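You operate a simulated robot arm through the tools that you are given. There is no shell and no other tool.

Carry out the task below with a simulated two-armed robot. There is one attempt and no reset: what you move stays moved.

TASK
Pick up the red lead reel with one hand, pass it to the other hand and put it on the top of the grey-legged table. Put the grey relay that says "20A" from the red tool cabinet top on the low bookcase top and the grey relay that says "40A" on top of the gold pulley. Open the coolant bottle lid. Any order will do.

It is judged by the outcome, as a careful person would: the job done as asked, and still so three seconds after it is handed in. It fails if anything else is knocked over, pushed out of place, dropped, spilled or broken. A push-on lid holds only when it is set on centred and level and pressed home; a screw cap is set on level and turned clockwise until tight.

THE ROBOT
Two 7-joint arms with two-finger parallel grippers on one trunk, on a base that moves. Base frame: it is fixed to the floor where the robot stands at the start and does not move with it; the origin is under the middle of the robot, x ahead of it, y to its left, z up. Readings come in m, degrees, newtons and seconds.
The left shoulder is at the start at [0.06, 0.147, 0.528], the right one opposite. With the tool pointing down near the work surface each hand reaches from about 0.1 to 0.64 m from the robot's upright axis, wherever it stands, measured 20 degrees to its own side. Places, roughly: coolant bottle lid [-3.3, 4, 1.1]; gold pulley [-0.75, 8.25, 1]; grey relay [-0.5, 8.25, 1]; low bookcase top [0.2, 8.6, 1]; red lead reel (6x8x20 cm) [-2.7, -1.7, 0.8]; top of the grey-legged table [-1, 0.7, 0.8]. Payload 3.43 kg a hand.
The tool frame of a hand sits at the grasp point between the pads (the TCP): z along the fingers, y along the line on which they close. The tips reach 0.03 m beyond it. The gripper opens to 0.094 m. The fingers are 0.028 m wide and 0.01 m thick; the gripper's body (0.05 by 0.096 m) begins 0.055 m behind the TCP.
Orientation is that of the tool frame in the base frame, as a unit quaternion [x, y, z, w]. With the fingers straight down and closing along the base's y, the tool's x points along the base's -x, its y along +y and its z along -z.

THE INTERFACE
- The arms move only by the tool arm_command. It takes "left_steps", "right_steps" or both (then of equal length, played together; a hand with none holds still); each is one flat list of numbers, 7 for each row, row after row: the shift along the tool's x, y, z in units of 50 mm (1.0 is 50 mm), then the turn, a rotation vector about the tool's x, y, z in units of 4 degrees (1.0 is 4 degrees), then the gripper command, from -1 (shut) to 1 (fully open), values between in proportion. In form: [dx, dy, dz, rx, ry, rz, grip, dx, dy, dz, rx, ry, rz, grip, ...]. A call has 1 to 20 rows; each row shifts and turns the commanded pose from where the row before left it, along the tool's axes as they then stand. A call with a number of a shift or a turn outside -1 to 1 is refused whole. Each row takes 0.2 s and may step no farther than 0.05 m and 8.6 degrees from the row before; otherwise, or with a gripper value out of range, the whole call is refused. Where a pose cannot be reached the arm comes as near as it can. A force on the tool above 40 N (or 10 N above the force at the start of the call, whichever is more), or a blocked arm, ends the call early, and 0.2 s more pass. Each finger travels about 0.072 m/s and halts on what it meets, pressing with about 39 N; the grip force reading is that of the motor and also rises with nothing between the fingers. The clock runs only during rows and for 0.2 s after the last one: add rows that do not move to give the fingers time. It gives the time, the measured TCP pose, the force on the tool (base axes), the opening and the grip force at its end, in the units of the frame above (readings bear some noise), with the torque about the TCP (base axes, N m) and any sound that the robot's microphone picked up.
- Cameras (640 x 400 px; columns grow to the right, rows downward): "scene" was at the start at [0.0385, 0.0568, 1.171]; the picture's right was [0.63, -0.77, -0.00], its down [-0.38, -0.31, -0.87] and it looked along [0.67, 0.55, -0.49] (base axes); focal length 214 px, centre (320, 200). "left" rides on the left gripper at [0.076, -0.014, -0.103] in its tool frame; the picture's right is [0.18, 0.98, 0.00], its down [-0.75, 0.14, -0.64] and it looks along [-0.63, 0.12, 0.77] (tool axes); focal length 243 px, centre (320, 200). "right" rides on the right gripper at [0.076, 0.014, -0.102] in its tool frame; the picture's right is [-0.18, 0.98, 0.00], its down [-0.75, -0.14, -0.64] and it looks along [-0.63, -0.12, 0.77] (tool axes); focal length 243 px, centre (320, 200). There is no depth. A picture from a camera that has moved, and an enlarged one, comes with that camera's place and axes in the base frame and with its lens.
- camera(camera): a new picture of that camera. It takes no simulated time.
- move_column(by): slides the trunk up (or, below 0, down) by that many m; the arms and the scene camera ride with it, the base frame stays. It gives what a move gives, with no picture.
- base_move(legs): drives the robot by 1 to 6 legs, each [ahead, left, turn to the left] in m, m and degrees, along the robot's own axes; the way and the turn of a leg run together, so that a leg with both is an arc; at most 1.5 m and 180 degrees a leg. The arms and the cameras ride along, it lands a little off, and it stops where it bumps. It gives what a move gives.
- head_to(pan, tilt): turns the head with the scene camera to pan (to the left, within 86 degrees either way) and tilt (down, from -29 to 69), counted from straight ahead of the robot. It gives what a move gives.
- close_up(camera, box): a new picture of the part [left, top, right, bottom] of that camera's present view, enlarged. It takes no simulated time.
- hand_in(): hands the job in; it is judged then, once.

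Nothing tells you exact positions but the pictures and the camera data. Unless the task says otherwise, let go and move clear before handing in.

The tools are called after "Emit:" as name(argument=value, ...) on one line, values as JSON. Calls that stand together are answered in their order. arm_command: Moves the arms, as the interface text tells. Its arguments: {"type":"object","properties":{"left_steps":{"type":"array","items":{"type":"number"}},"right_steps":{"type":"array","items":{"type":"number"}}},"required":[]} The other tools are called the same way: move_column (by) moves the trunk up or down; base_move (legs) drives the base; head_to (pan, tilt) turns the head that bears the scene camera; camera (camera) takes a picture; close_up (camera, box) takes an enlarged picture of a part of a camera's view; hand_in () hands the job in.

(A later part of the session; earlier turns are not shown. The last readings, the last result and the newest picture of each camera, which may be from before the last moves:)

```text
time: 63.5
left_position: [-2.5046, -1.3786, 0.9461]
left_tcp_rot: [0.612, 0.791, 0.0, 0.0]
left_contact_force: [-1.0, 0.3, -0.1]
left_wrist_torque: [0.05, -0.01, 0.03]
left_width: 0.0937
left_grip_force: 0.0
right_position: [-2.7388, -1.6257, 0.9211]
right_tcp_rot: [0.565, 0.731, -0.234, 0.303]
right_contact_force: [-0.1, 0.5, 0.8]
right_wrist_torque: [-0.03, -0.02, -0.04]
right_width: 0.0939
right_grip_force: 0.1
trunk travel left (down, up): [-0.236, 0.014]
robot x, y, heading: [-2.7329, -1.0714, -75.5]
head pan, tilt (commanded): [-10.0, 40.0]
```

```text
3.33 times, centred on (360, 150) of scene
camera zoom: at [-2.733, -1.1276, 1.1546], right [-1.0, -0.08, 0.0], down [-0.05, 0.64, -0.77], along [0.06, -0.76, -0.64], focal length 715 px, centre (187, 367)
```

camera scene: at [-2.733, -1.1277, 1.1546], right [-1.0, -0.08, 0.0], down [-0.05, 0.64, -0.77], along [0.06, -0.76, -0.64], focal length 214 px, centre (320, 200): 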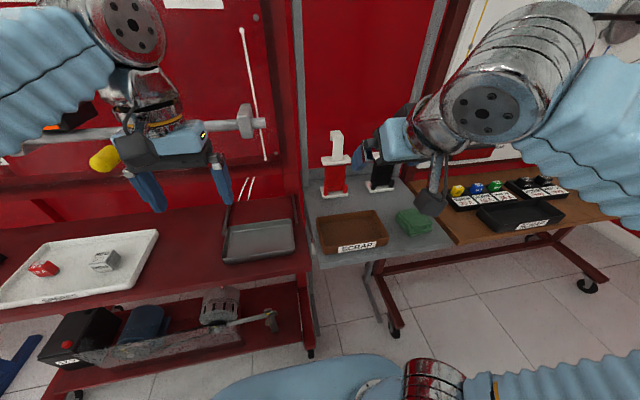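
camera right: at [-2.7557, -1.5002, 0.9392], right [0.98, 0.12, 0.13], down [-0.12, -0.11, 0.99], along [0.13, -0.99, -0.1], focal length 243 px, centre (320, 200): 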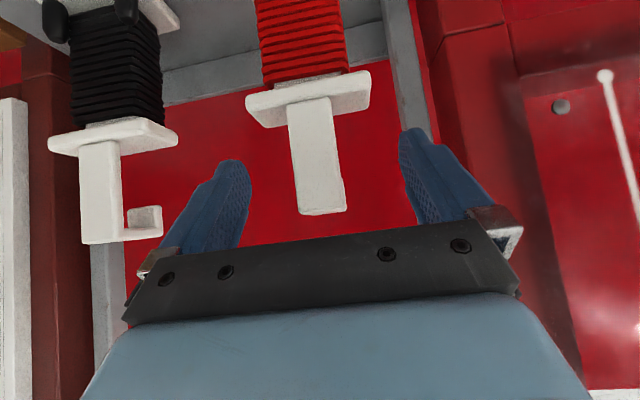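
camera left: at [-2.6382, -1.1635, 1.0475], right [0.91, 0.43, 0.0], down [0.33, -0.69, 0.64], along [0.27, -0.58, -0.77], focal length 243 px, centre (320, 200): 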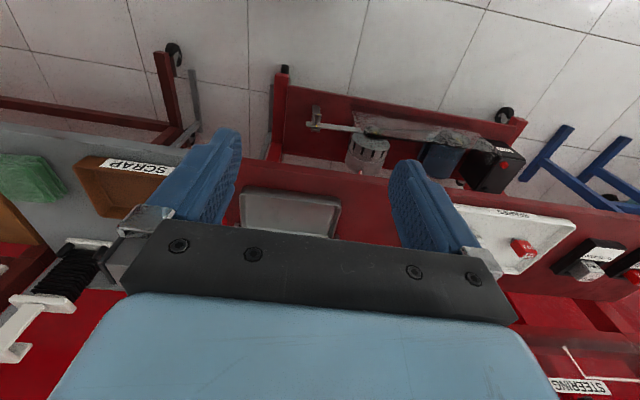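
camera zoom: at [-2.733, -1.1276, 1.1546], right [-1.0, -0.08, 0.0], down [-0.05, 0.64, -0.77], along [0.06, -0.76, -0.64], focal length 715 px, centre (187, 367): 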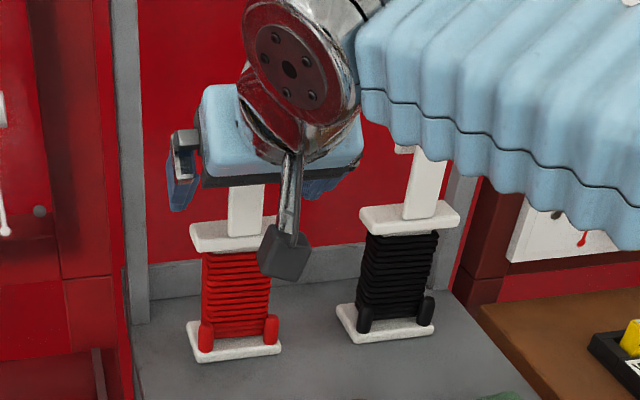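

The strip is centred between the fingers. I'll advance the last 3 cm and close.

Emit:
arm_command(right_steps=[0, -0.03, 0.6, 0, 0, 0, 1, 0, 0, 0.04, 0, 0, 0, 1, 0, 0, 0, 0, 0, 0, -1, 0, 0, 0, 0, 0, 0, -1, 0, 0, 0, 0, 0, 0, -1, 0, 0, 0, 0, 0, 0, -1, 0, 0, 0, 0, 0, 0, -1])

Emit:
camera(camera="right")

Emit:
close_up(camera="scene", box=[280, 90, 440, 210])

```text
time: 65.1
left_position: [-2.5055, -1.379, 0.9458]
left_tcp_rot: [0.613, 0.79, 0.0, 0.0]
left_contact_force: [-0.4, 0.1, -0.1]
left_wrist_torque: [0.02, 0.01, 0.02]
left_width: 0.094
left_grip_force: 0.1
right_position: [-2.7349, -1.6479, 0.8971]
right_tcp_rot: [0.566, 0.73, -0.234, 0.303]
right_contact_force: [-0.3, 0.0, -0.1]
right_wrist_torque: [-0.02, 0.01, -0.01]
right_width: 0.0318
right_grip_force: 39.1
trunk travel left (down, up): [-0.236, 0.014]
robot x, y, heading: [-2.7339, -1.0672, -75.7]
head pan, tilt (commanded): [-10.0, 40.0]
```

```text
taken
camera right: at [-2.7523, -1.5227, 0.9166], right [0.98, 0.12, 0.13], down [-0.12, -0.11, 0.99], along [0.13, -0.99, -0.1], focal length 243 px, centre (320, 200)
```

right: 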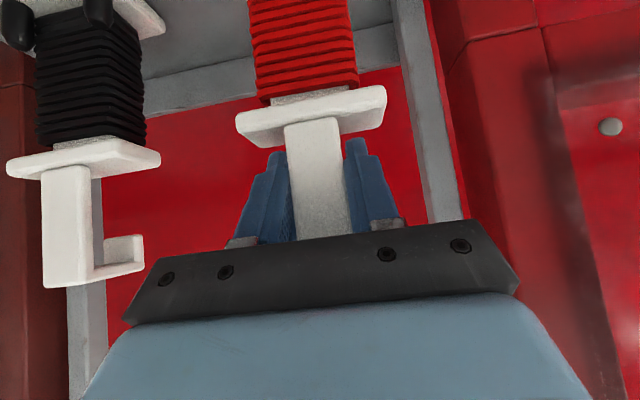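

```text
3.33 times, centred on (360, 150) of scene
camera zoom: at [-2.733, -1.1278, 1.1546], right [-1.0, -0.08, 0.0], down [-0.05, 0.64, -0.77], along [0.06, -0.76, -0.64], focal length 715 px, centre (187, 367)
```

zoom: 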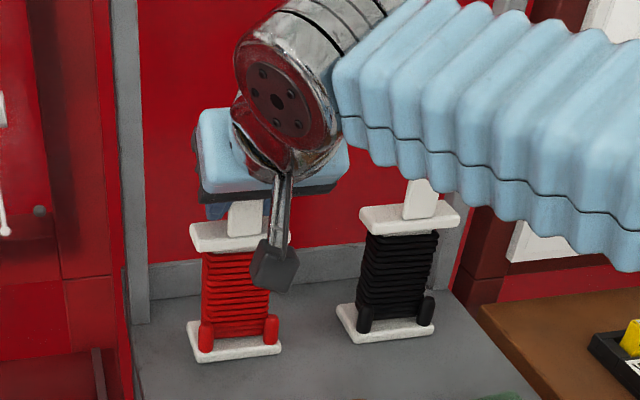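

The fingers hold the 3 cm strip with 39 N. I'll lift the reel 8 cm and check.

Emit:
arm_command(right_steps=[-0.3, 0, -0.3, 0, 0, 0, -1, -0.4, 0, -0.4, 0, 0, 0, -1, -0.43, 0, -0.43, 0, 0, 0, -1])

Emit:
camera(camera="scene")

Emit:
camera(camera="right")

```text
time: 65.9
left_position: [-2.5051, -1.379, 0.946]
left_tcp_rot: [0.612, 0.791, -0.001, 0.0]
left_contact_force: [-0.2, 1.1, -0.7]
left_wrist_torque: [-0.02, 0.02, 0.01]
left_width: 0.0938
left_grip_force: 0.1
right_position: [-2.7345, -1.65, 0.9807]
right_tcp_rot: [0.565, 0.731, -0.234, 0.303]
right_contact_force: [-0.2, 0.5, -2.3]
right_wrist_torque: [-0.02, 0.01, -0.02]
right_width: 0.032
right_grip_force: 38.7
trunk travel left (down, up): [-0.236, 0.014]
robot x, y, heading: [-2.7342, -1.068, -75.6]
head pan, tilt (commanded): [-10.0, 40.0]
```

```text
taken
camera scene: at [-2.733, -1.1279, 1.1546], right [-1.0, -0.08, 0.0], down [-0.05, 0.64, -0.77], along [0.06, -0.76, -0.64], focal length 214 px, centre (320, 200)
```

scene: 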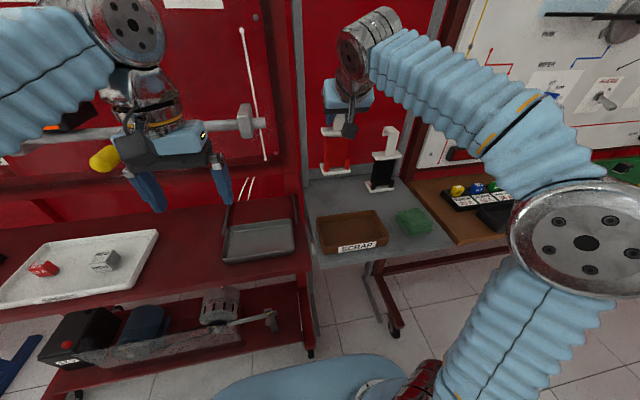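

```text
taken
camera right: at [-2.7517, -1.5248, 0.9993], right [0.98, 0.12, 0.13], down [-0.12, -0.11, 0.99], along [0.13, -0.99, -0.1], focal length 243 px, centre (320, 200)
```

right: 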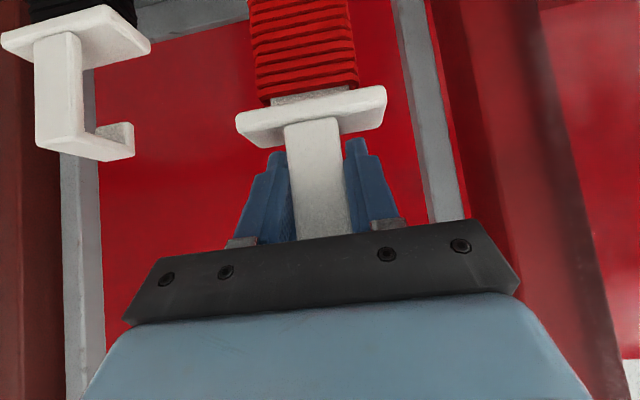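

The reel is up cleanly and hangs straight. I'll back the base away from the stands into the open for the hand-over.

Emit:
base_move(legs=[[-0.35, 0, 0], [0, 0.25, 0]])

Emit:
head_to(pan=0, tilt=35)

Emit:
camera(camera="scene")

```text
time: 69.6
left_position: [-2.355, -0.9773, 0.9468]
left_tcp_rot: [0.613, 0.79, 0.0, 0.001]
left_contact_force: [0.0, -0.2, 0.4]
left_wrist_torque: [-0.01, 0.0, 0.0]
left_width: 0.0938
left_grip_force: 0.0
right_position: [-2.5857, -1.2491, 0.9804]
right_tcp_rot: [0.566, 0.73, -0.235, 0.303]
right_contact_force: [0.2, 0.2, -1.6]
right_wrist_torque: [-0.01, 0.03, 0.01]
right_width: 0.0321
right_grip_force: 38.5
trunk travel left (down, up): [-0.236, 0.014]
robot x, y, heading: [-2.5761, -0.6717, -75.5]
head pan, tilt (commanded): [-10.0, 40.0]
```

```text
time: 70.3
left_position: [-2.355, -0.9794, 0.9469]
left_tcp_rot: [0.613, 0.79, 0.0, 0.0]
left_contact_force: [0.3, 0.6, -0.7]
left_wrist_torque: [-0.01, -0.01, -0.01]
left_width: 0.0938
left_grip_force: 0.0
right_position: [-2.5858, -1.249, 0.9808]
right_tcp_rot: [0.566, 0.73, -0.235, 0.302]
right_contact_force: [-0.2, -0.9, -1.0]
right_wrist_torque: [0.01, 0.01, 0.01]
right_width: 0.0323
right_grip_force: 38.5
trunk travel left (down, up): [-0.236, 0.014]
robot x, y, heading: [-2.5833, -0.6684, -75.3]
head pan, tilt (commanded): [0.0, 35.0]
```

```text
taken
camera scene: at [-2.5672, -0.7272, 1.1621], right [-0.97, -0.25, 0.0], down [-0.14, 0.56, -0.82], along [0.2, -0.79, -0.57], focal length 214 px, centre (320, 200)
```

scene: 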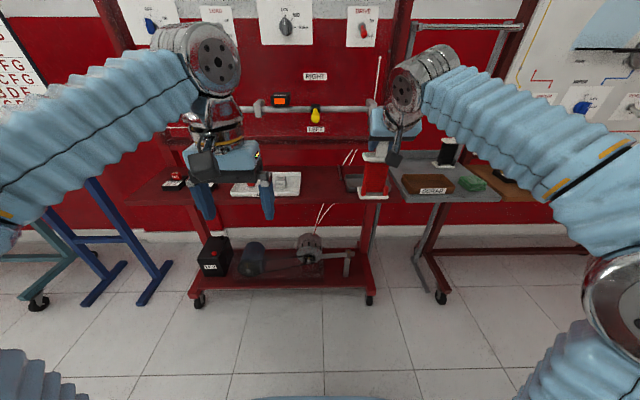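

I hold the reel at about [-2.59, -1.25]; both hands are free of the stands. Next I turn the left hand so that it points to the right and closes front-to-back, for gripping the red winding from the side.

Emit:
arm_command(left_steps=[0, 0, 0, 0, 0, 1, 1, 0, 0, 0, 0, 0, 1, 1, 0, 0, 0, 0, 0, 1, 1, 0, 0, 0, 0, 0, 1, 1, 0, 0, 0, 0, 0, 1, 1, 0, 0, 0, 0, 0, 1, 1, 0, 0, 0, 0, 0, 1, 1, 0, 0, 0, 0, 0, 1, 1, 0, 0, 0, 0, 0, 1, 1, 0, 0, 0, 0, 0, 1, 1, 0, 0, 0, 0, 0, 1, 1, 0, 0, 0, 0, 0, 1, 1, 0, 0, 0, 0, 0, 1, 1, 0, 0, 0, 0, 0, 1, 1, 0, 0, 0, 0, 0, 1, 1, 0, 0, 0, 0, 0, 1, 1, 0, 0, 0, 0, 0, 1, 1, 0, 0, 0, 0, 0, 1, 1, 0, 0, 0, 0, 0, 1, 1, 0, 0, 0, 0, 0, 1, 1])

Emit:
arm_command(left_steps=[0, 0, 0, 0, 0, 0.833, 1, 0, 0, 0, 0, 0, 0.833, 1, 0, 0, 0, 0, 0, 0.833, 1, 0, 0, 0, 0, -0.98, 0, 1, 0, 0, 0, 0, -0.98, 0, 1, 0, 0, 0, 0, -0.98, 0, 1, 0, 0, 0, 0, -0.98, 0, 1, 0, 0, 0, 0, -0.98, 0, 1, 0, 0, 0, 0, -0.98, 0, 1, 0, 0, 0, 0, -0.98, 0, 1, 0, 0, 0, 0, -0.98, 0, 1, 0, 0, 0, 0, -0.98, 0, 1, 0, 0, 0, 0, -0.98, 0, 1, 0, 0, 0, 0, -0.98, 0, 1, 0, 0, 0, 0, -0.98, 0, 1, 0, 0, 0, 0, -0.98, 0, 1, 0, 0, 0, 0, -0.98, 0, 1])

Emit:
camera(camera="scene")

```text
time: 74.5
left_position: [-2.3548, -0.978, 0.9461]
left_tcp_rot: [0.978, 0.21, 0.0, 0.0]
left_contact_force: [-0.6, 0.4, -0.2]
left_wrist_torque: [-0.01, 0.01, -0.03]
left_width: 0.0939
left_grip_force: 0.0
right_position: [-2.5863, -1.25, 0.9797]
right_tcp_rot: [0.566, 0.73, -0.234, 0.303]
right_contact_force: [0.1, 0.8, -0.9]
right_wrist_torque: [0.05, -0.03, 0.01]
right_width: 0.0321
right_grip_force: 38.6
trunk travel left (down, up): [-0.236, 0.014]
robot x, y, heading: [-2.5823, -0.6701, -75.6]
head pan, tilt (commanded): [0.0, 35.0]
```

```text
time: 78.1
left_position: [-2.3554, -0.9786, 0.9457]
left_tcp_rot: [0.881, 0.111, -0.457, 0.058]
left_contact_force: [0.2, 0.4, 0.1]
left_wrist_torque: [-0.01, 0.0, -0.01]
left_width: 0.0937
left_grip_force: 0.2
right_position: [-2.5847, -1.2494, 0.9814]
right_tcp_rot: [0.566, 0.73, -0.235, 0.302]
right_contact_force: [0.4, -0.6, -1.8]
right_wrist_torque: [-0.03, -0.02, -0.05]
right_width: 0.0318
right_grip_force: 38.4
trunk travel left (down, up): [-0.236, 0.014]
robot x, y, heading: [-2.5812, -0.6674, -75.4]
head pan, tilt (commanded): [0.0, 35.0]
```

```text
taken
camera scene: at [-2.5672, -0.7272, 1.1622], right [-0.97, -0.25, 0.0], down [-0.14, 0.56, -0.82], along [0.2, -0.79, -0.57], focal length 214 px, centre (320, 200)
```

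scene: 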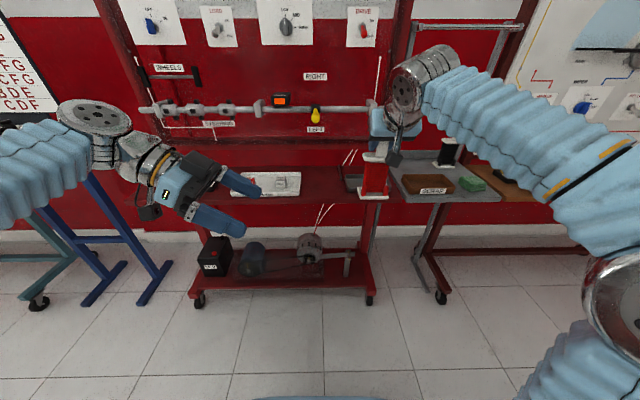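

The left hand points rightwards and down as intended. I'll bring the reel inward with the right hand, then bring the left hand to a pre-grasp point beside the winding.

Emit:
arm_command(right_steps=[0.28, 0.45, -0.28, 0, 0, 0, -1, 0.28, 0.45, -0.28, 0, 0, 0, -1, 0.28, 0.45, -0.28, 0, 0, 0, -1, 0.28, 0.45, -0.28, 0, 0, 0, -1])

Emit:
arm_command(left_steps=[-0.305, 0.68, 0.312, 0, 0, 0, 1, -0.305, 0.68, 0.312, 0, 0, 0, 1, -0.305, 0.68, 0.312, 0, 0, 0, 1, -0.305, 0.68, 0.312, 0, 0, 0, 1])

Emit:
camera(camera="scene")

Emit:
camera(camera="left")

```text
time: 79.1
left_position: [-2.3551, -0.9786, 0.9461]
left_tcp_rot: [0.88, 0.111, -0.458, 0.058]
left_contact_force: [-0.2, 0.7, -1.0]
left_wrist_torque: [0.02, 0.0, 0.01]
left_width: 0.0941
left_grip_force: 0.0
right_position: [-2.5177, -1.1507, 0.9821]
right_tcp_rot: [0.567, 0.73, -0.234, 0.302]
right_contact_force: [-0.2, -0.3, -0.6]
right_wrist_torque: [0.02, -0.01, 0.01]
right_width: 0.0322
right_grip_force: 38.8
trunk travel left (down, up): [-0.236, 0.014]
robot x, y, heading: [-2.5824, -0.6698, -75.9]
head pan, tilt (commanded): [0.0, 35.0]
```

```text
time: 80.1
left_position: [-2.4064, -1.1322, 0.9599]
left_tcp_rot: [0.881, 0.112, -0.457, 0.058]
left_contact_force: [-0.8, 0.4, 0.4]
left_wrist_torque: [0.02, -0.01, 0.0]
left_width: 0.0941
left_grip_force: 0.0
right_position: [-2.5168, -1.1512, 0.9811]
right_tcp_rot: [0.567, 0.73, -0.235, 0.302]
right_contact_force: [-0.3, 0.2, -1.1]
right_wrist_torque: [0.03, -0.01, -0.03]
right_width: 0.032
right_grip_force: 39.1
trunk travel left (down, up): [-0.236, 0.014]
robot x, y, heading: [-2.5775, -0.6737, -75.6]
head pan, tilt (commanded): [0.0, 35.0]
```

```text
taken
camera scene: at [-2.567, -0.7269, 1.1621], right [-0.97, -0.25, 0.0], down [-0.14, 0.56, -0.82], along [0.2, -0.79, -0.57], focal length 214 px, centre (320, 200)
```

scene: 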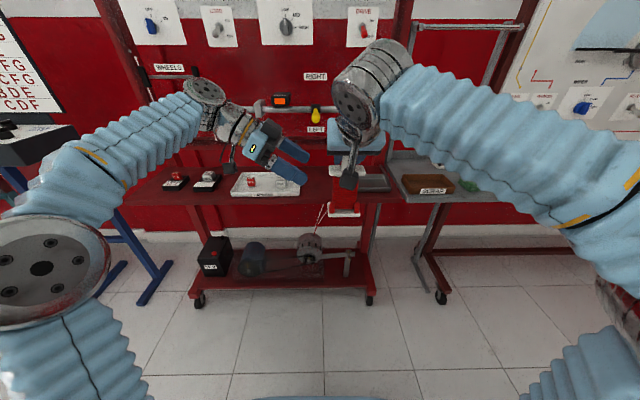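

```text
taken
camera left: at [-2.2859, -1.086, 0.9542], right [0.35, -0.93, -0.15], down [0.12, -0.11, 0.99], along [-0.93, -0.36, 0.08], focal length 243 px, centre (320, 200)
```

left: 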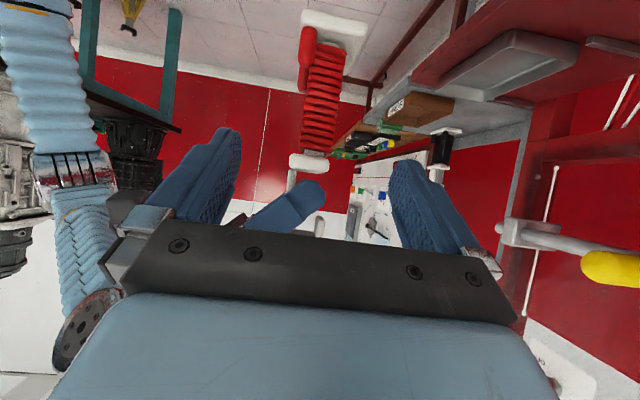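

The left-hand view shows the winding nearly on the tool axis. I'll enlarge it to check the plugs and the clearance for the fingers.

Emit:
close_up(camera="left", box=[220, 0, 420, 210])

Emit:
close_up(camera="scene", box=[240, 100, 420, 230])

```text
1.90 times, centred on (320, 105) of left
camera zoom: at [-2.2859, -1.086, 0.9542], right [0.35, -0.93, -0.15], down [0.12, -0.11, 0.99], along [-0.93, -0.36, 0.08], focal length 462 px, centre (320, 381)
```

zoom: 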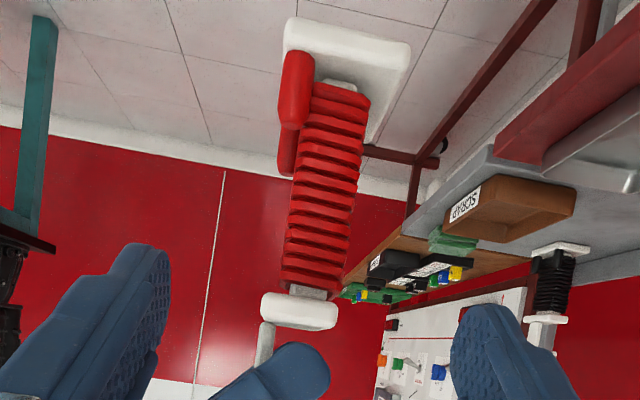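

```text
3.08 times, centred on (330, 165) of scene
camera zoom: at [-2.567, -0.7269, 1.1621], right [-0.97, -0.25, 0.0], down [-0.14, 0.56, -0.82], along [0.2, -0.79, -0.57], focal length 660 px, centre (289, 308)
```

zoom: 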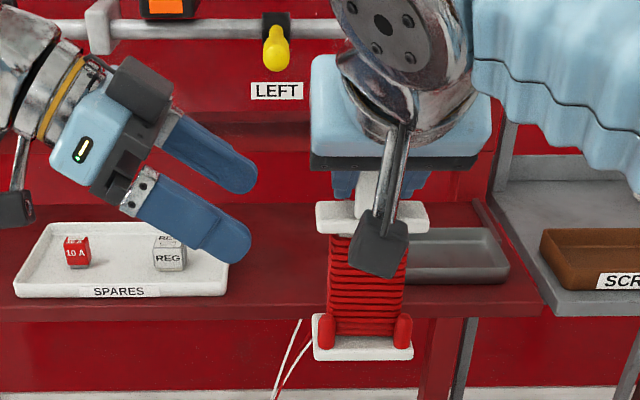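

The winding is clear for the fingers if I come in slightly below its middle, above the near plug. I'll approach along the fingers, then check before closing.

Emit:
arm_command(left_steps=[0.248, 0.06, 0, 0, 0, 0, 1, 0, 0, 0.522, 0, 0, 0, 1, 0, 0, 0.522, 0, 0, 0, 1, 0, 0, 0.522, 0, 0, 0, 1, 0, 0, 0.522, 0, 0, 0, 1, 0, 0, 0.522, 0, 0, 0, 1])

Emit:
close_up(camera="left", box=[180, 0, 460, 270])

Emit:
close_up(camera="scene", box=[240, 100, 420, 230])

```text
time: 81.5
left_position: [-2.501, -1.1597, 0.874]
left_tcp_rot: [0.88, 0.112, -0.457, 0.06]
left_contact_force: [12.8, 2.4, 10.7]
left_wrist_torque: [0.06, 0.72, -0.24]
left_width: 0.0941
left_grip_force: 0.1
right_position: [-2.5198, -1.1517, 0.9809]
right_tcp_rot: [0.568, 0.73, -0.236, 0.299]
right_contact_force: [-12.3, -2.4, -11.4]
right_wrist_torque: [-0.21, 0.81, 0.08]
right_width: 0.0319
right_grip_force: 38.9
trunk travel left (down, up): [-0.236, 0.014]
robot x, y, heading: [-2.5809, -0.6705, -75.6]
head pan, tilt (commanded): [0.0, 35.0]
```

```text
1.48 times, centred on (320, 135) of left
camera zoom: at [-2.3809, -1.1129, 0.8696], right [0.35, -0.92, -0.15], down [0.13, -0.11, 0.99], along [-0.93, -0.36, 0.08], focal length 359 px, centre (320, 296)
```

zoom: 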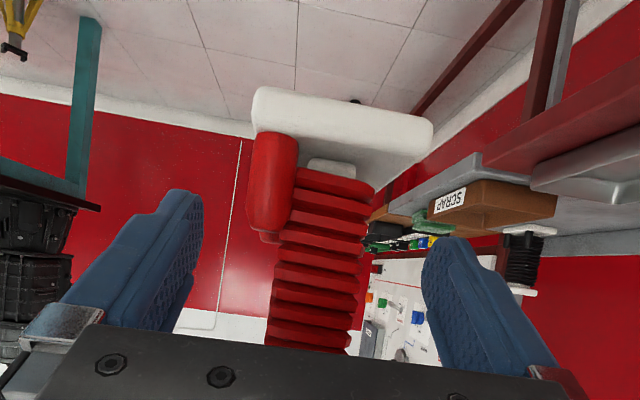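

```text
3.08 times, centred on (330, 165) of scene
camera zoom: at [-2.567, -0.7272, 1.1622], right [-0.97, -0.25, 0.0], down [-0.14, 0.56, -0.82], along [0.2, -0.79, -0.57], focal length 660 px, centre (289, 308)
```

zoom: 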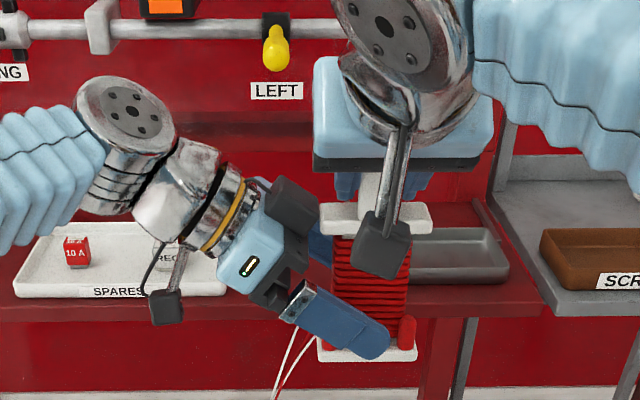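

There's about 16 N of contact: the palm is touching the reel's top plate edge. I'll back the left hand off by about 1.2 cm and slightly downward, and see that the force vanishes.

Emit:
arm_command(left_steps=[0, 0, -0.24, 0, 0, 0, 1, 0.1, 0, 0, 0, 0, 0, 1])

Emit:
close_up(camera="left", box=[180, 0, 460, 270])

Emit:
close_up(camera="scene", box=[240, 100, 420, 230])

```text
time: 82.1
left_position: [-2.488, -1.1562, 0.8779]
left_tcp_rot: [0.881, 0.111, -0.457, 0.057]
left_contact_force: [-0.1, 0.1, 0.8]
left_wrist_torque: [0.01, -0.03, -0.02]
left_width: 0.0936
left_grip_force: 0.1
right_position: [-2.5182, -1.1518, 0.982]
right_tcp_rot: [0.566, 0.73, -0.235, 0.303]
right_contact_force: [0.3, 1.0, -1.6]
right_wrist_torque: [0.05, -0.01, 0.01]
right_width: 0.032
right_grip_force: 38.8
trunk travel left (down, up): [-0.236, 0.014]
robot x, y, heading: [-2.5786, -0.6684, -75.5]
head pan, tilt (commanded): [0.0, 35.0]
```

```text
1.48 times, centred on (320, 135) of left
camera zoom: at [-2.3681, -1.1089, 0.8729], right [0.35, -0.93, -0.15], down [0.12, -0.12, 0.99], along [-0.93, -0.36, 0.07], focal length 359 px, centre (320, 296)
```

zoom: 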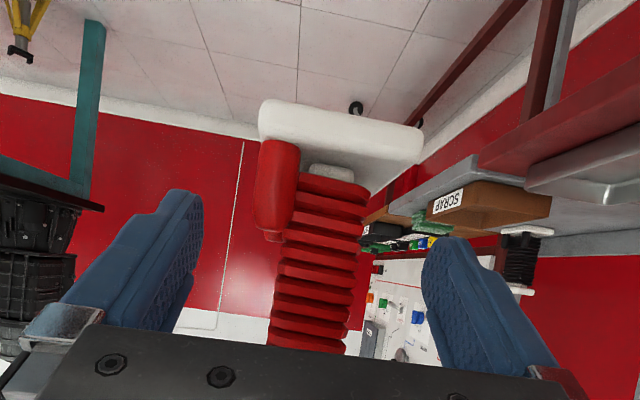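

```text
3.08 times, centred on (330, 165) of scene
camera zoom: at [-2.5671, -0.7272, 1.1622], right [-0.97, -0.25, 0.0], down [-0.14, 0.56, -0.82], along [0.2, -0.79, -0.57], focal length 660 px, centre (289, 308)
```

zoom: 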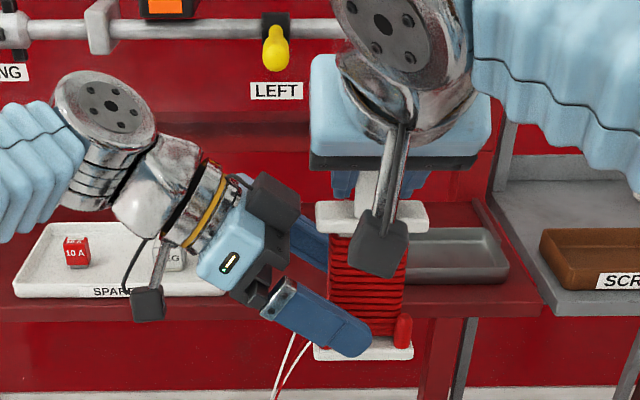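

The contact force is gone and the winding sits between the pads. I'll close the left gripper on it.

Emit:
arm_command(left_steps=[0, 0, 0, 0, 0, 0, -1, 0, 0, 0, 0, 0, 0, -1, 0, 0, 0, 0, 0, 0, -1, 0, 0, 0, 0, 0, 0, -1, 0, 0, 0, 0, 0, 0, -1])

Emit:
close_up(camera="left", box=[180, 0, 460, 270])

Emit:
close_up(camera="scene", box=[240, 100, 420, 230])

```text
time: 83.3
left_position: [-2.4887, -1.1535, 0.8787]
left_tcp_rot: [0.881, 0.111, -0.457, 0.058]
left_contact_force: [-1.4, 7.5, 0.1]
left_wrist_torque: [-0.2, -0.17, -0.09]
left_width: 0.0337
left_grip_force: 39.3
right_position: [-2.5168, -1.1515, 0.9829]
right_tcp_rot: [0.567, 0.73, -0.234, 0.302]
right_contact_force: [2.6, -6.8, -1.3]
right_wrist_torque: [-0.56, -0.08, -0.12]
right_width: 0.032
right_grip_force: 38.9
trunk travel left (down, up): [-0.236, 0.014]
robot x, y, heading: [-2.58, -0.6708, -75.7]
head pan, tilt (commanded): [0.0, 35.0]
```

```text
1.48 times, centred on (320, 135) of left
camera zoom: at [-2.3682, -1.1088, 0.8732], right [0.35, -0.93, -0.15], down [0.12, -0.11, 0.99], along [-0.93, -0.36, 0.07], focal length 359 px, centre (320, 296)
```

zoom: 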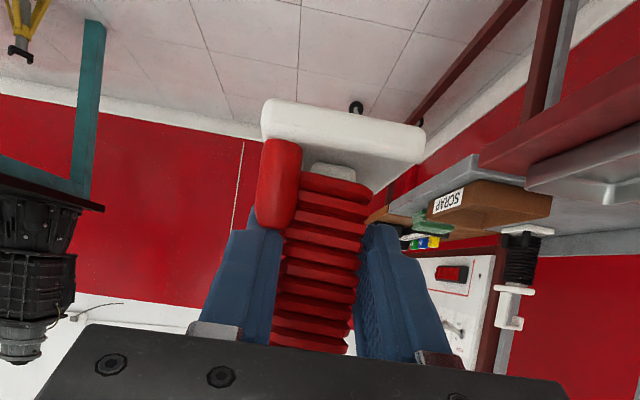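

```text
3.08 times, centred on (330, 165) of scene
camera zoom: at [-2.5671, -0.7272, 1.1622], right [-0.97, -0.25, 0.0], down [-0.14, 0.56, -0.82], along [0.2, -0.79, -0.57], focal length 660 px, centre (289, 308)
```

zoom: 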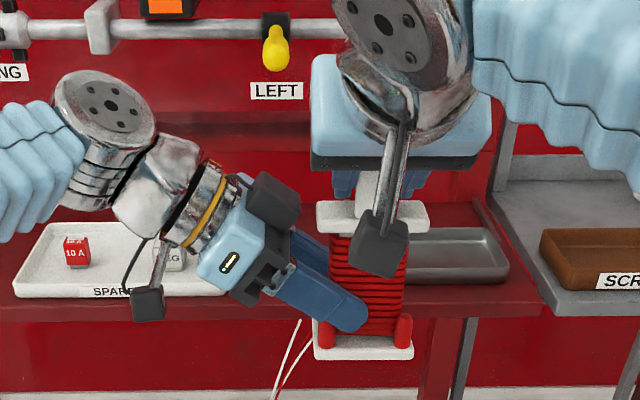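

The left hand now holds the winding (3.4 cm, 39 N). I'll open the right hand partly and draw it back from the handle along its fingers.

Emit:
arm_command(right_steps=[0, 0, 0, 0, 0, 0, 0.25, 0, 0, 0, 0, 0, 0, 0.25, 0, 0, 0, 0, 0, 0, 0.25])

Emit:
arm_command(right_steps=[0, 0, -0.5, 0, 0, 0, 0.25, 0, 0, -0.7, 0, 0, 0, 0.25, 0, 0, -0.8, 0, 0, 0, 0.25, 0, -0.5, -0.5, 0, 0, 0, 0.25])

Emit:
camera(camera="scene")

Emit:
camera(camera="left")

```text
time: 84.1
left_position: [-2.4894, -1.1559, 0.878]
left_tcp_rot: [0.88, 0.11, -0.458, 0.057]
left_contact_force: [0.5, 0.6, 0.5]
left_wrist_torque: [0.02, -0.01, 0.0]
left_width: 0.0337
left_grip_force: 38.6
right_position: [-2.5181, -1.1514, 0.982]
right_tcp_rot: [0.566, 0.73, -0.234, 0.302]
right_contact_force: [-0.6, 0.0, 0.1]
right_wrist_torque: [0.0, -0.01, -0.02]
right_width: 0.0587
right_grip_force: 0.2
trunk travel left (down, up): [-0.236, 0.014]
robot x, y, heading: [-2.5817, -0.6717, -75.7]
head pan, tilt (commanded): [0.0, 35.0]
```

```text
time: 85.1
left_position: [-2.4876, -1.1553, 0.8782]
left_tcp_rot: [0.88, 0.112, -0.457, 0.059]
left_contact_force: [0.3, -0.1, 0.4]
left_wrist_torque: [0.01, -0.06, -0.02]
left_width: 0.0336
left_grip_force: 38.6
right_position: [-2.5663, -1.07, 1.0691]
right_tcp_rot: [0.566, 0.73, -0.235, 0.302]
right_contact_force: [-0.2, 0.3, 0.5]
right_wrist_torque: [-0.03, 0.02, -0.04]
right_width: 0.0589
right_grip_force: 0.1
trunk travel left (down, up): [-0.236, 0.014]
robot x, y, heading: [-2.579, -0.6686, -75.4]
head pan, tilt (commanded): [0.0, 35.0]
```

```text
taken
camera scene: at [-2.5668, -0.7272, 1.1621], right [-0.97, -0.25, 0.0], down [-0.14, 0.56, -0.82], along [0.2, -0.79, -0.57], focal length 214 px, centre (320, 200)
```

scene: 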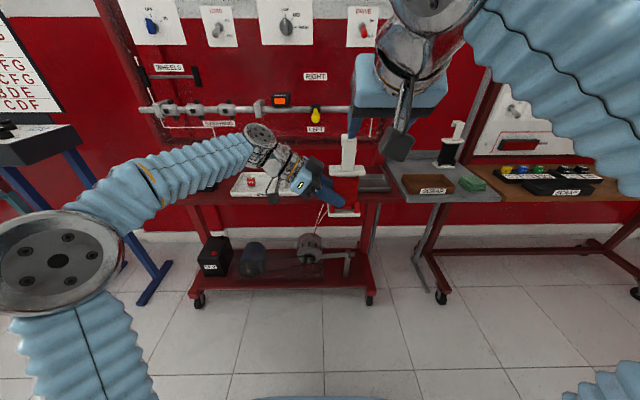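

```text
taken
camera left: at [-2.3678, -1.1089, 0.8731], right [0.35, -0.93, -0.15], down [0.12, -0.11, 0.99], along [-0.93, -0.36, 0.08], focal length 243 px, centre (320, 200)
```

left: 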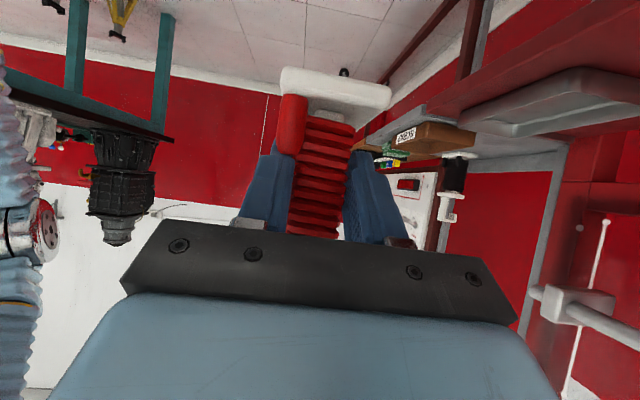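

The hand-over is done and the left hand holds the reel firmly. I'll draw both hands in, turn left and drive back along the aisle to the grey-legged table.

Emit:
arm_command(left_steps=[0, -0.6, 0, 0, 0, 0, -1, 0, -0.6, 0, 0, 0, 0, -1, 0, -0.6, -0.2, 0, 0, 0, -1], right_steps=[0, -0.8, 0, 0, 0, 0, 0.25, 0, -0.8, 0, 0, 0, 0, 0.25, 0.3, -0.5, -0.3, 0, 0, 0, 0.25])

Emit:
base_move(legs=[[0, 0, 90]])

Emit:
head_to(pan=0, tilt=20)

Emit:
camera(camera="scene")

```text
time: 85.9
left_position: [-2.5023, -1.0674, 0.8822]
left_tcp_rot: [0.88, 0.111, -0.458, 0.057]
left_contact_force: [-0.5, -0.5, -1.2]
left_wrist_torque: [0.04, -0.06, -0.03]
left_width: 0.0339
left_grip_force: 39.4
right_position: [-2.6719, -1.0765, 1.0694]
right_tcp_rot: [0.566, 0.73, -0.234, 0.303]
right_contact_force: [-0.2, 0.1, 0.2]
right_wrist_torque: [0.02, 0.02, 0.0]
right_width: 0.0591
right_grip_force: 0.0
trunk travel left (down, up): [-0.236, 0.014]
robot x, y, heading: [-2.5767, -0.6665, -75.4]
head pan, tilt (commanded): [0.0, 35.0]
```

```text
time: 90.2
left_position: [-2.1819, -0.5883, 0.882]
left_tcp_rot: [0.541, 0.703, -0.282, 0.365]
left_contact_force: [0.3, 1.0, -1.2]
left_wrist_torque: [0.06, 0.01, -0.01]
left_width: 0.0336
left_grip_force: 39.3
right_position: [-2.1725, -0.7591, 1.0698]
right_tcp_rot: [-0.119, 0.916, 0.05, 0.38]
right_contact_force: [-0.2, -0.7, -0.2]
right_wrist_torque: [-0.01, 0.02, 0.0]
right_width: 0.0586
right_grip_force: 0.0
trunk travel left (down, up): [-0.236, 0.014]
robot x, y, heading: [-2.5796, -0.671, 14.9]
head pan, tilt (commanded): [0.0, 35.0]
```

```text
time: 90.9
left_position: [-2.1821, -0.5888, 0.8829]
left_tcp_rot: [0.54, 0.704, -0.281, 0.366]
left_contact_force: [0.0, -0.5, -1.7]
left_wrist_torque: [0.04, 0.02, 0.01]
left_width: 0.0336
left_grip_force: 38.9
right_position: [-2.1724, -0.759, 1.0693]
right_tcp_rot: [-0.12, 0.916, 0.05, 0.38]
right_contact_force: [0.3, 0.3, 0.2]
right_wrist_torque: [-0.01, 0.02, 0.0]
right_width: 0.0586
right_grip_force: 0.1
trunk travel left (down, up): [-0.236, 0.014]
robot x, y, heading: [-2.5803, -0.6704, 14.7]
head pan, tilt (commanded): [0.0, 20.0]
```

```text
taken
camera scene: at [-2.5204, -0.6545, 1.1859], right [0.26, -0.97, 0.0], down [-0.33, -0.09, -0.94], along [0.91, 0.24, -0.34], focal length 214 px, centre (320, 200)
```

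scene: 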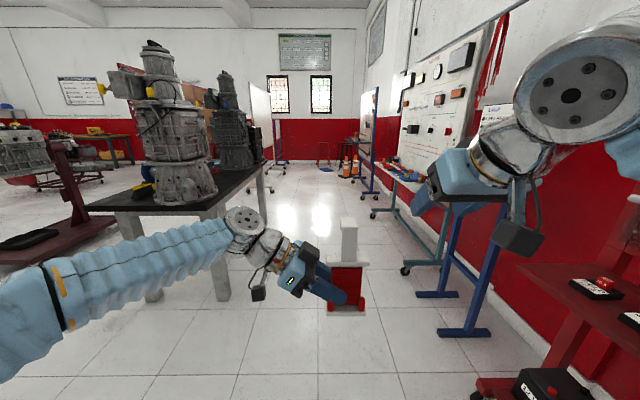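

I see the grey-legged table on my left front, with the silver gearbox at its near end. I'll drive along the aisle and then look at the free part of its top.

Emit:
base_move(legs=[[1.2, 0, 0]])

Emit:
head_to(pan=75, tilt=25)

Emit:
camera(camera="scene")

Emit:
head_to(pan=40, tilt=25)

Emit:
camera(camera="scene")

```text
time: 97.1
left_position: [-1.0058, -0.283, 0.8825]
left_tcp_rot: [0.543, 0.702, -0.282, 0.365]
left_contact_force: [0.2, 0.3, -1.5]
left_wrist_torque: [0.07, 0.01, 0.03]
left_width: 0.0335
left_grip_force: 39.5
right_position: [-0.9973, -0.4531, 1.0687]
right_tcp_rot: [-0.118, 0.916, 0.048, 0.38]
right_contact_force: [0.5, 0.1, -0.5]
right_wrist_torque: [0.0, -0.02, 0.03]
right_width: 0.0587
right_grip_force: 0.0
trunk travel left (down, up): [-0.236, 0.014]
robot x, y, heading: [-1.4034, -0.3623, 14.4]
head pan, tilt (commanded): [0.0, 20.0]
```

```text
time: 98.5
left_position: [-1.0064, -0.2821, 0.8817]
left_tcp_rot: [0.543, 0.702, -0.282, 0.365]
left_contact_force: [0.0, -0.2, -1.0]
left_wrist_torque: [0.08, 0.0, -0.03]
left_width: 0.0337
left_grip_force: 39.0
right_position: [-0.9963, -0.4524, 1.069]
right_tcp_rot: [-0.117, 0.916, 0.048, 0.379]
right_contact_force: [0.2, -0.3, 0.6]
right_wrist_torque: [0.0, 0.01, -0.02]
right_width: 0.0587
right_grip_force: 0.1
trunk travel left (down, up): [-0.236, 0.014]
robot x, y, heading: [-1.4044, -0.3618, 15.0]
head pan, tilt (commanded): [75.0, 25.0]
```

```text
taken
camera scene: at [-1.4337, -0.2775, 1.1779], right [1.0, -0.01, 0.0], down [0.0, -0.42, -0.91], along [0.01, 0.91, -0.42], focal length 214 px, centre (320, 200)
```

scene: 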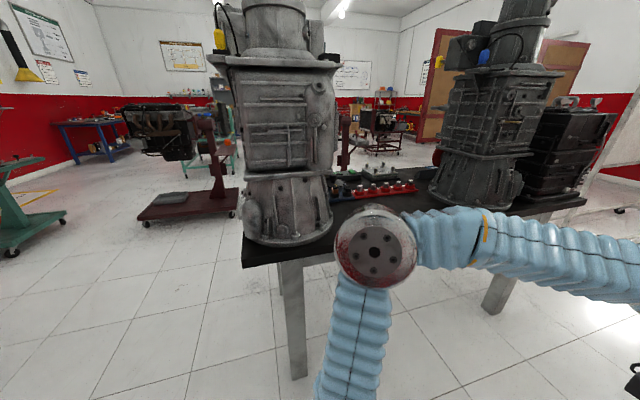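

```text
time: 99.6
left_position: [-1.0079, -0.2827, 0.8822]
left_tcp_rot: [0.543, 0.702, -0.282, 0.364]
left_contact_force: [0.0, -1.1, -1.5]
left_wrist_torque: [0.01, -0.01, -0.02]
left_width: 0.0334
left_grip_force: 38.7
right_position: [-0.9965, -0.4523, 1.0689]
right_tcp_rot: [-0.117, 0.917, 0.048, 0.379]
right_contact_force: [-0.4, 0.5, -1.2]
right_wrist_torque: [0.04, -0.02, 0.01]
right_width: 0.0589
right_grip_force: 0.0
trunk travel left (down, up): [-0.236, 0.014]
robot x, y, heading: [-1.4037, -0.3608, 14.6]
head pan, tilt (commanded): [40.0, 25.0]
```

```text
taken
camera scene: at [-1.3811, -0.2945, 1.1779], right [0.82, -0.58, 0.0], down [-0.24, -0.34, -0.91], along [0.52, 0.74, -0.42], focal length 214 px, centre (320, 200)
```

scene: 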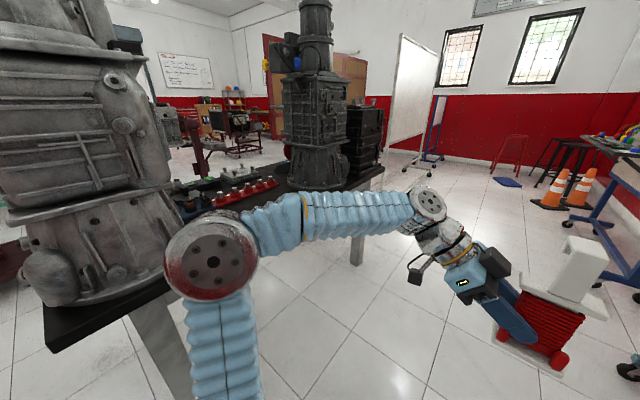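

I now place the table top at about z 0.73, with free space between the two gearboxes around [-1.1, 0.6], in front of the red socket tray. I'll first swing the left hand about the vertical, so that its fingers point more forward than sideways.

Emit:
arm_command(left_steps=[0, 0, 0, -0.983, 0, -0.689, -1, 0, 0, 0, -0.983, 0, -0.689, -1, 0, 0, 0, -0.983, 0, -0.689, -1, 0, 0, 0, -0.983, 0, -0.689, -1, 0, 0, 0, -0.983, 0, -0.689, -1, 0, 0, 0, -0.983, 0, -0.689, -1, 0, 0, 0, -0.983, 0, -0.689, -1, 0, 0, 0, -0.983, 0, -0.689, -1, 0, 0, 0, -0.983, 0, -0.689, -1, 0, 0, 0, -0.983, 0, -0.689, -1, 0, 0, 0, -0.983, 0, -0.689, -1, 0, 0, 0, -0.983, 0, -0.689, -1])

Emit:
head_to(pan=0, tilt=35)

Emit:
camera(camera="scene")

```text
time: 102.2
left_position: [-1.0057, -0.2826, 0.8831]
left_tcp_rot: [0.136, 0.877, -0.07, 0.455]
left_contact_force: [-0.9, -0.2, -1.5]
left_wrist_torque: [0.02, 0.05, 0.01]
left_width: 0.0338
left_grip_force: 39.2
right_position: [-0.9977, -0.4528, 1.0695]
right_tcp_rot: [-0.117, 0.916, 0.048, 0.38]
right_contact_force: [-0.1, 0.1, 0.0]
right_wrist_torque: [-0.01, -0.01, 0.04]
right_width: 0.0588
right_grip_force: 0.1
trunk travel left (down, up): [-0.236, 0.014]
robot x, y, heading: [-1.4048, -0.3626, 14.9]
head pan, tilt (commanded): [40.0, 25.0]
```

```text
time: 103.2
left_position: [-1.0069, -0.2813, 0.8827]
left_tcp_rot: [0.137, 0.877, -0.072, 0.455]
left_contact_force: [0.7, 0.0, -2.1]
left_wrist_torque: [-0.01, 0.03, 0.04]
left_width: 0.0335
left_grip_force: 38.3
right_position: [-0.9962, -0.4521, 1.0686]
right_tcp_rot: [-0.118, 0.917, 0.048, 0.379]
right_contact_force: [0.9, 0.5, 0.5]
right_wrist_torque: [-0.01, 0.04, 0.01]
right_width: 0.0588
right_grip_force: 0.1
trunk travel left (down, up): [-0.236, 0.014]
robot x, y, heading: [-1.4029, -0.3633, 14.5]
head pan, tilt (commanded): [0.0, 35.0]
```

```text
taken
camera scene: at [-1.3493, -0.3474, 1.1622], right [0.25, -0.97, 0.0], down [-0.55, -0.14, -0.82], along [0.79, 0.21, -0.57], focal length 214 px, centre (320, 200)
```

scene: 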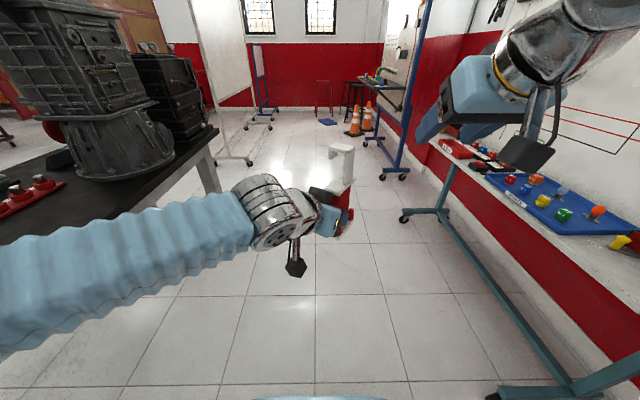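

The left hand now points mostly forward with the reel upright. I'll drive up beside the free spot, keeping a margin to the table edge.

Emit:
base_move(legs=[[0.59, 0.1, 0]])

Emit:
base_move(legs=[[0, 0, 90]])

Emit:
head_to(pan=0, tilt=35)

Emit:
camera(camera="scene")

```text
time: 106.6
left_position: [-0.4693, -0.0368, 0.8833]
left_tcp_rot: [0.134, 0.877, -0.069, 0.457]
left_contact_force: [0.3, 0.0, -1.9]
left_wrist_torque: [0.0, 0.03, 0.05]
left_width: 0.0339
left_grip_force: 39.1
right_position: [-0.4585, -0.2064, 1.0684]
right_tcp_rot: [-0.118, 0.916, 0.048, 0.379]
right_contact_force: [0.5, -0.5, -0.1]
right_wrist_torque: [0.04, 0.0, 0.01]
right_width: 0.0588
right_grip_force: 0.2
trunk travel left (down, up): [-0.236, 0.014]
robot x, y, heading: [-0.8601, -0.1173, 14.9]
head pan, tilt (commanded): [0.0, 35.0]
```

```text
time: 110.8
left_position: [-0.9479, 0.2797, 0.8825]
left_tcp_rot: [-0.526, 0.715, 0.274, 0.371]
left_contact_force: [0.2, 0.1, -1.4]
left_wrist_torque: [-0.04, -0.02, -0.01]
left_width: 0.0334
left_grip_force: 38.8
right_position: [-0.7781, 0.2908, 1.0697]
right_tcp_rot: [0.733, -0.562, -0.304, -0.233]
right_contact_force: [0.1, -0.5, -0.4]
right_wrist_torque: [0.01, -0.02, 0.01]
right_width: 0.0587
right_grip_force: 0.0
trunk travel left (down, up): [-0.236, 0.014]
robot x, y, heading: [-0.8667, -0.1132, 105.0]
head pan, tilt (commanded): [0.0, 35.0]
```

```text
time: 111.4
left_position: [-0.947, 0.2813, 0.8824]
left_tcp_rot: [-0.526, 0.715, 0.273, 0.371]
left_contact_force: [-0.9, -0.6, -1.2]
left_wrist_torque: [-0.03, 0.05, -0.01]
left_width: 0.0336
left_grip_force: 39.1
right_position: [-0.7765, 0.2907, 1.0689]
right_tcp_rot: [0.734, -0.563, -0.303, -0.232]
right_contact_force: [0.4, 0.2, -0.3]
right_wrist_torque: [0.01, 0.0, -0.01]
right_width: 0.0587
right_grip_force: 0.1
trunk travel left (down, up): [-0.236, 0.014]
robot x, y, heading: [-0.8639, -0.1146, 104.9]
head pan, tilt (commanded): [0.0, 35.0]
```

```text
taken
camera scene: at [-0.8822, -0.0608, 1.1622], right [0.97, 0.26, 0.0], down [0.15, -0.55, -0.82], along [-0.21, 0.79, -0.57], focal length 214 px, centre (320, 200)
```

scene: 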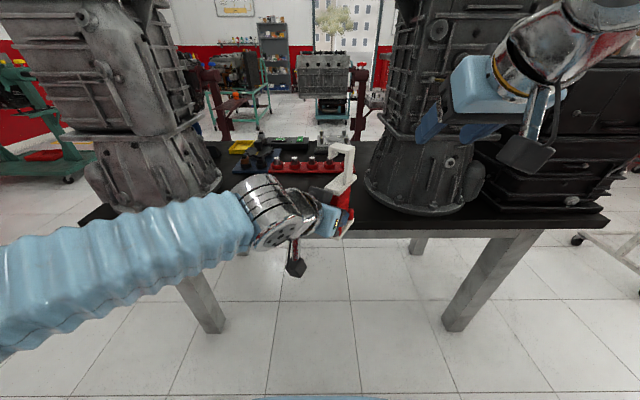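

I see the free black strip between the silver and black gearboxes, with the red socket tray behind. I'll enlarge the view to measure edge and height better.

Emit:
close_up(camera="scene", box=[180, 120, 480, 300])

Emit:
camera(camera="left")

Emit:
camera(camera="right")

```text
2.13 times, centred on (330, 210) of scene
camera zoom: at [-0.8822, -0.0608, 1.1622], right [0.97, 0.26, 0.0], down [0.15, -0.55, -0.82], along [-0.21, 0.79, -0.57], focal length 458 px, centre (299, 179)
```

zoom: 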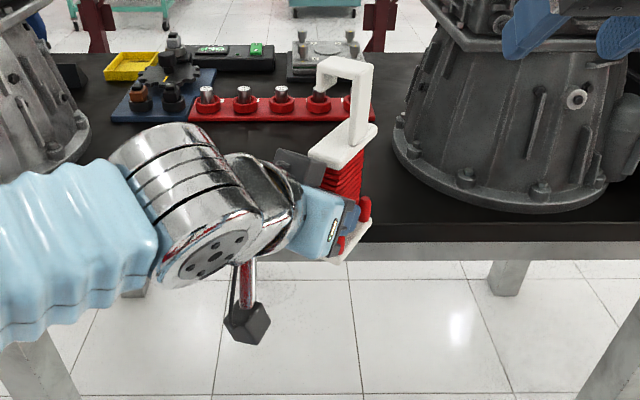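

```text
taken
camera left: at [-0.9714, 0.1551, 0.8781], right [-0.97, 0.19, -0.15], down [-0.16, -0.05, 0.99], along [0.18, 0.98, 0.07], focal length 243 px, centre (320, 200)
```

left: 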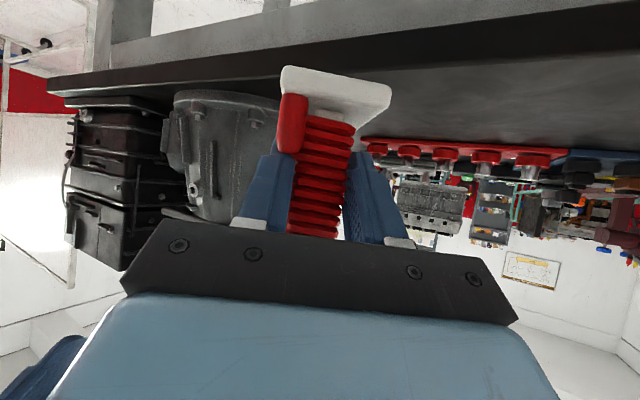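

```text
taken
camera right: at [-0.7575, 0.1648, 1.0876], right [-0.98, -0.13, 0.13], down [0.12, 0.11, 0.99], along [-0.14, 0.99, -0.1], focal length 243 px, centre (320, 200)
```

right: 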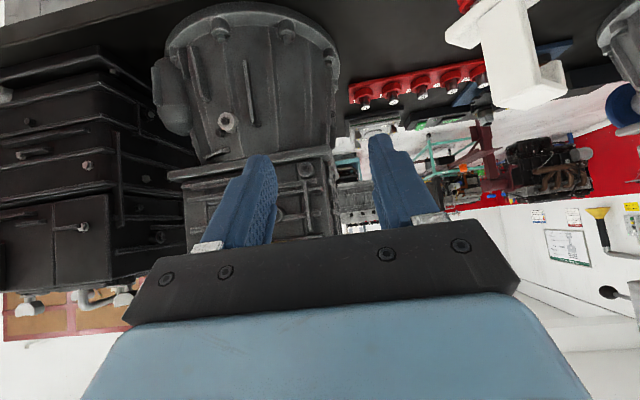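

The left camera looks almost level along the table edge, which is good for measuring its height. I'll enlarge that.

Emit:
close_up(camera="left", box=[30, 0, 330, 190])

Emit:
close_up(camera="left", box=[330, 0, 640, 190])

Emit:
close_up(camera="scene", box=[330, 180, 480, 270])

```text
2.11 times, centred on (180, 95) of left
camera zoom: at [-0.9714, 0.1551, 0.8781], right [-0.97, 0.19, -0.15], down [-0.16, -0.05, 0.99], along [0.18, 0.98, 0.07], focal length 511 px, centre (615, 421)
```

zoom: 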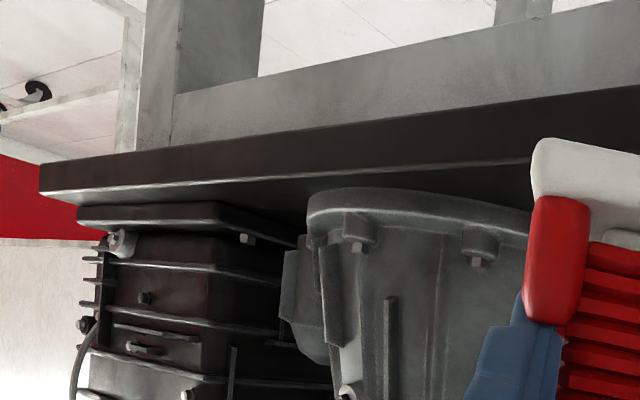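

```text
2.06 times, centred on (485, 95) of left
camera zoom: at [-0.9714, 0.1551, 0.8781], right [-0.97, 0.19, -0.15], down [-0.16, -0.05, 0.99], along [0.18, 0.98, 0.07], focal length 501 px, centre (-21, 417)
```

zoom: 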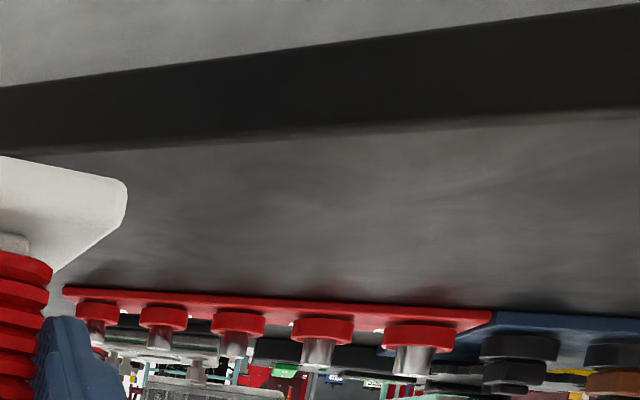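

```text
4.27 times, centred on (405, 225) of scene
camera zoom: at [-0.8822, -0.0608, 1.1622], right [0.97, 0.26, 0.0], down [0.15, -0.55, -0.82], along [-0.21, 0.79, -0.57], focal length 915 px, centre (-43, 93)
```

zoom: 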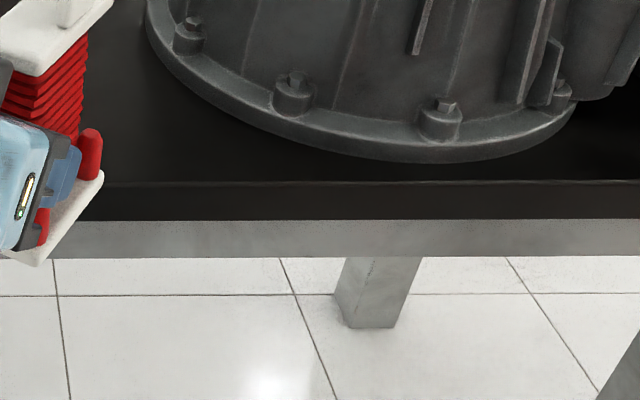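

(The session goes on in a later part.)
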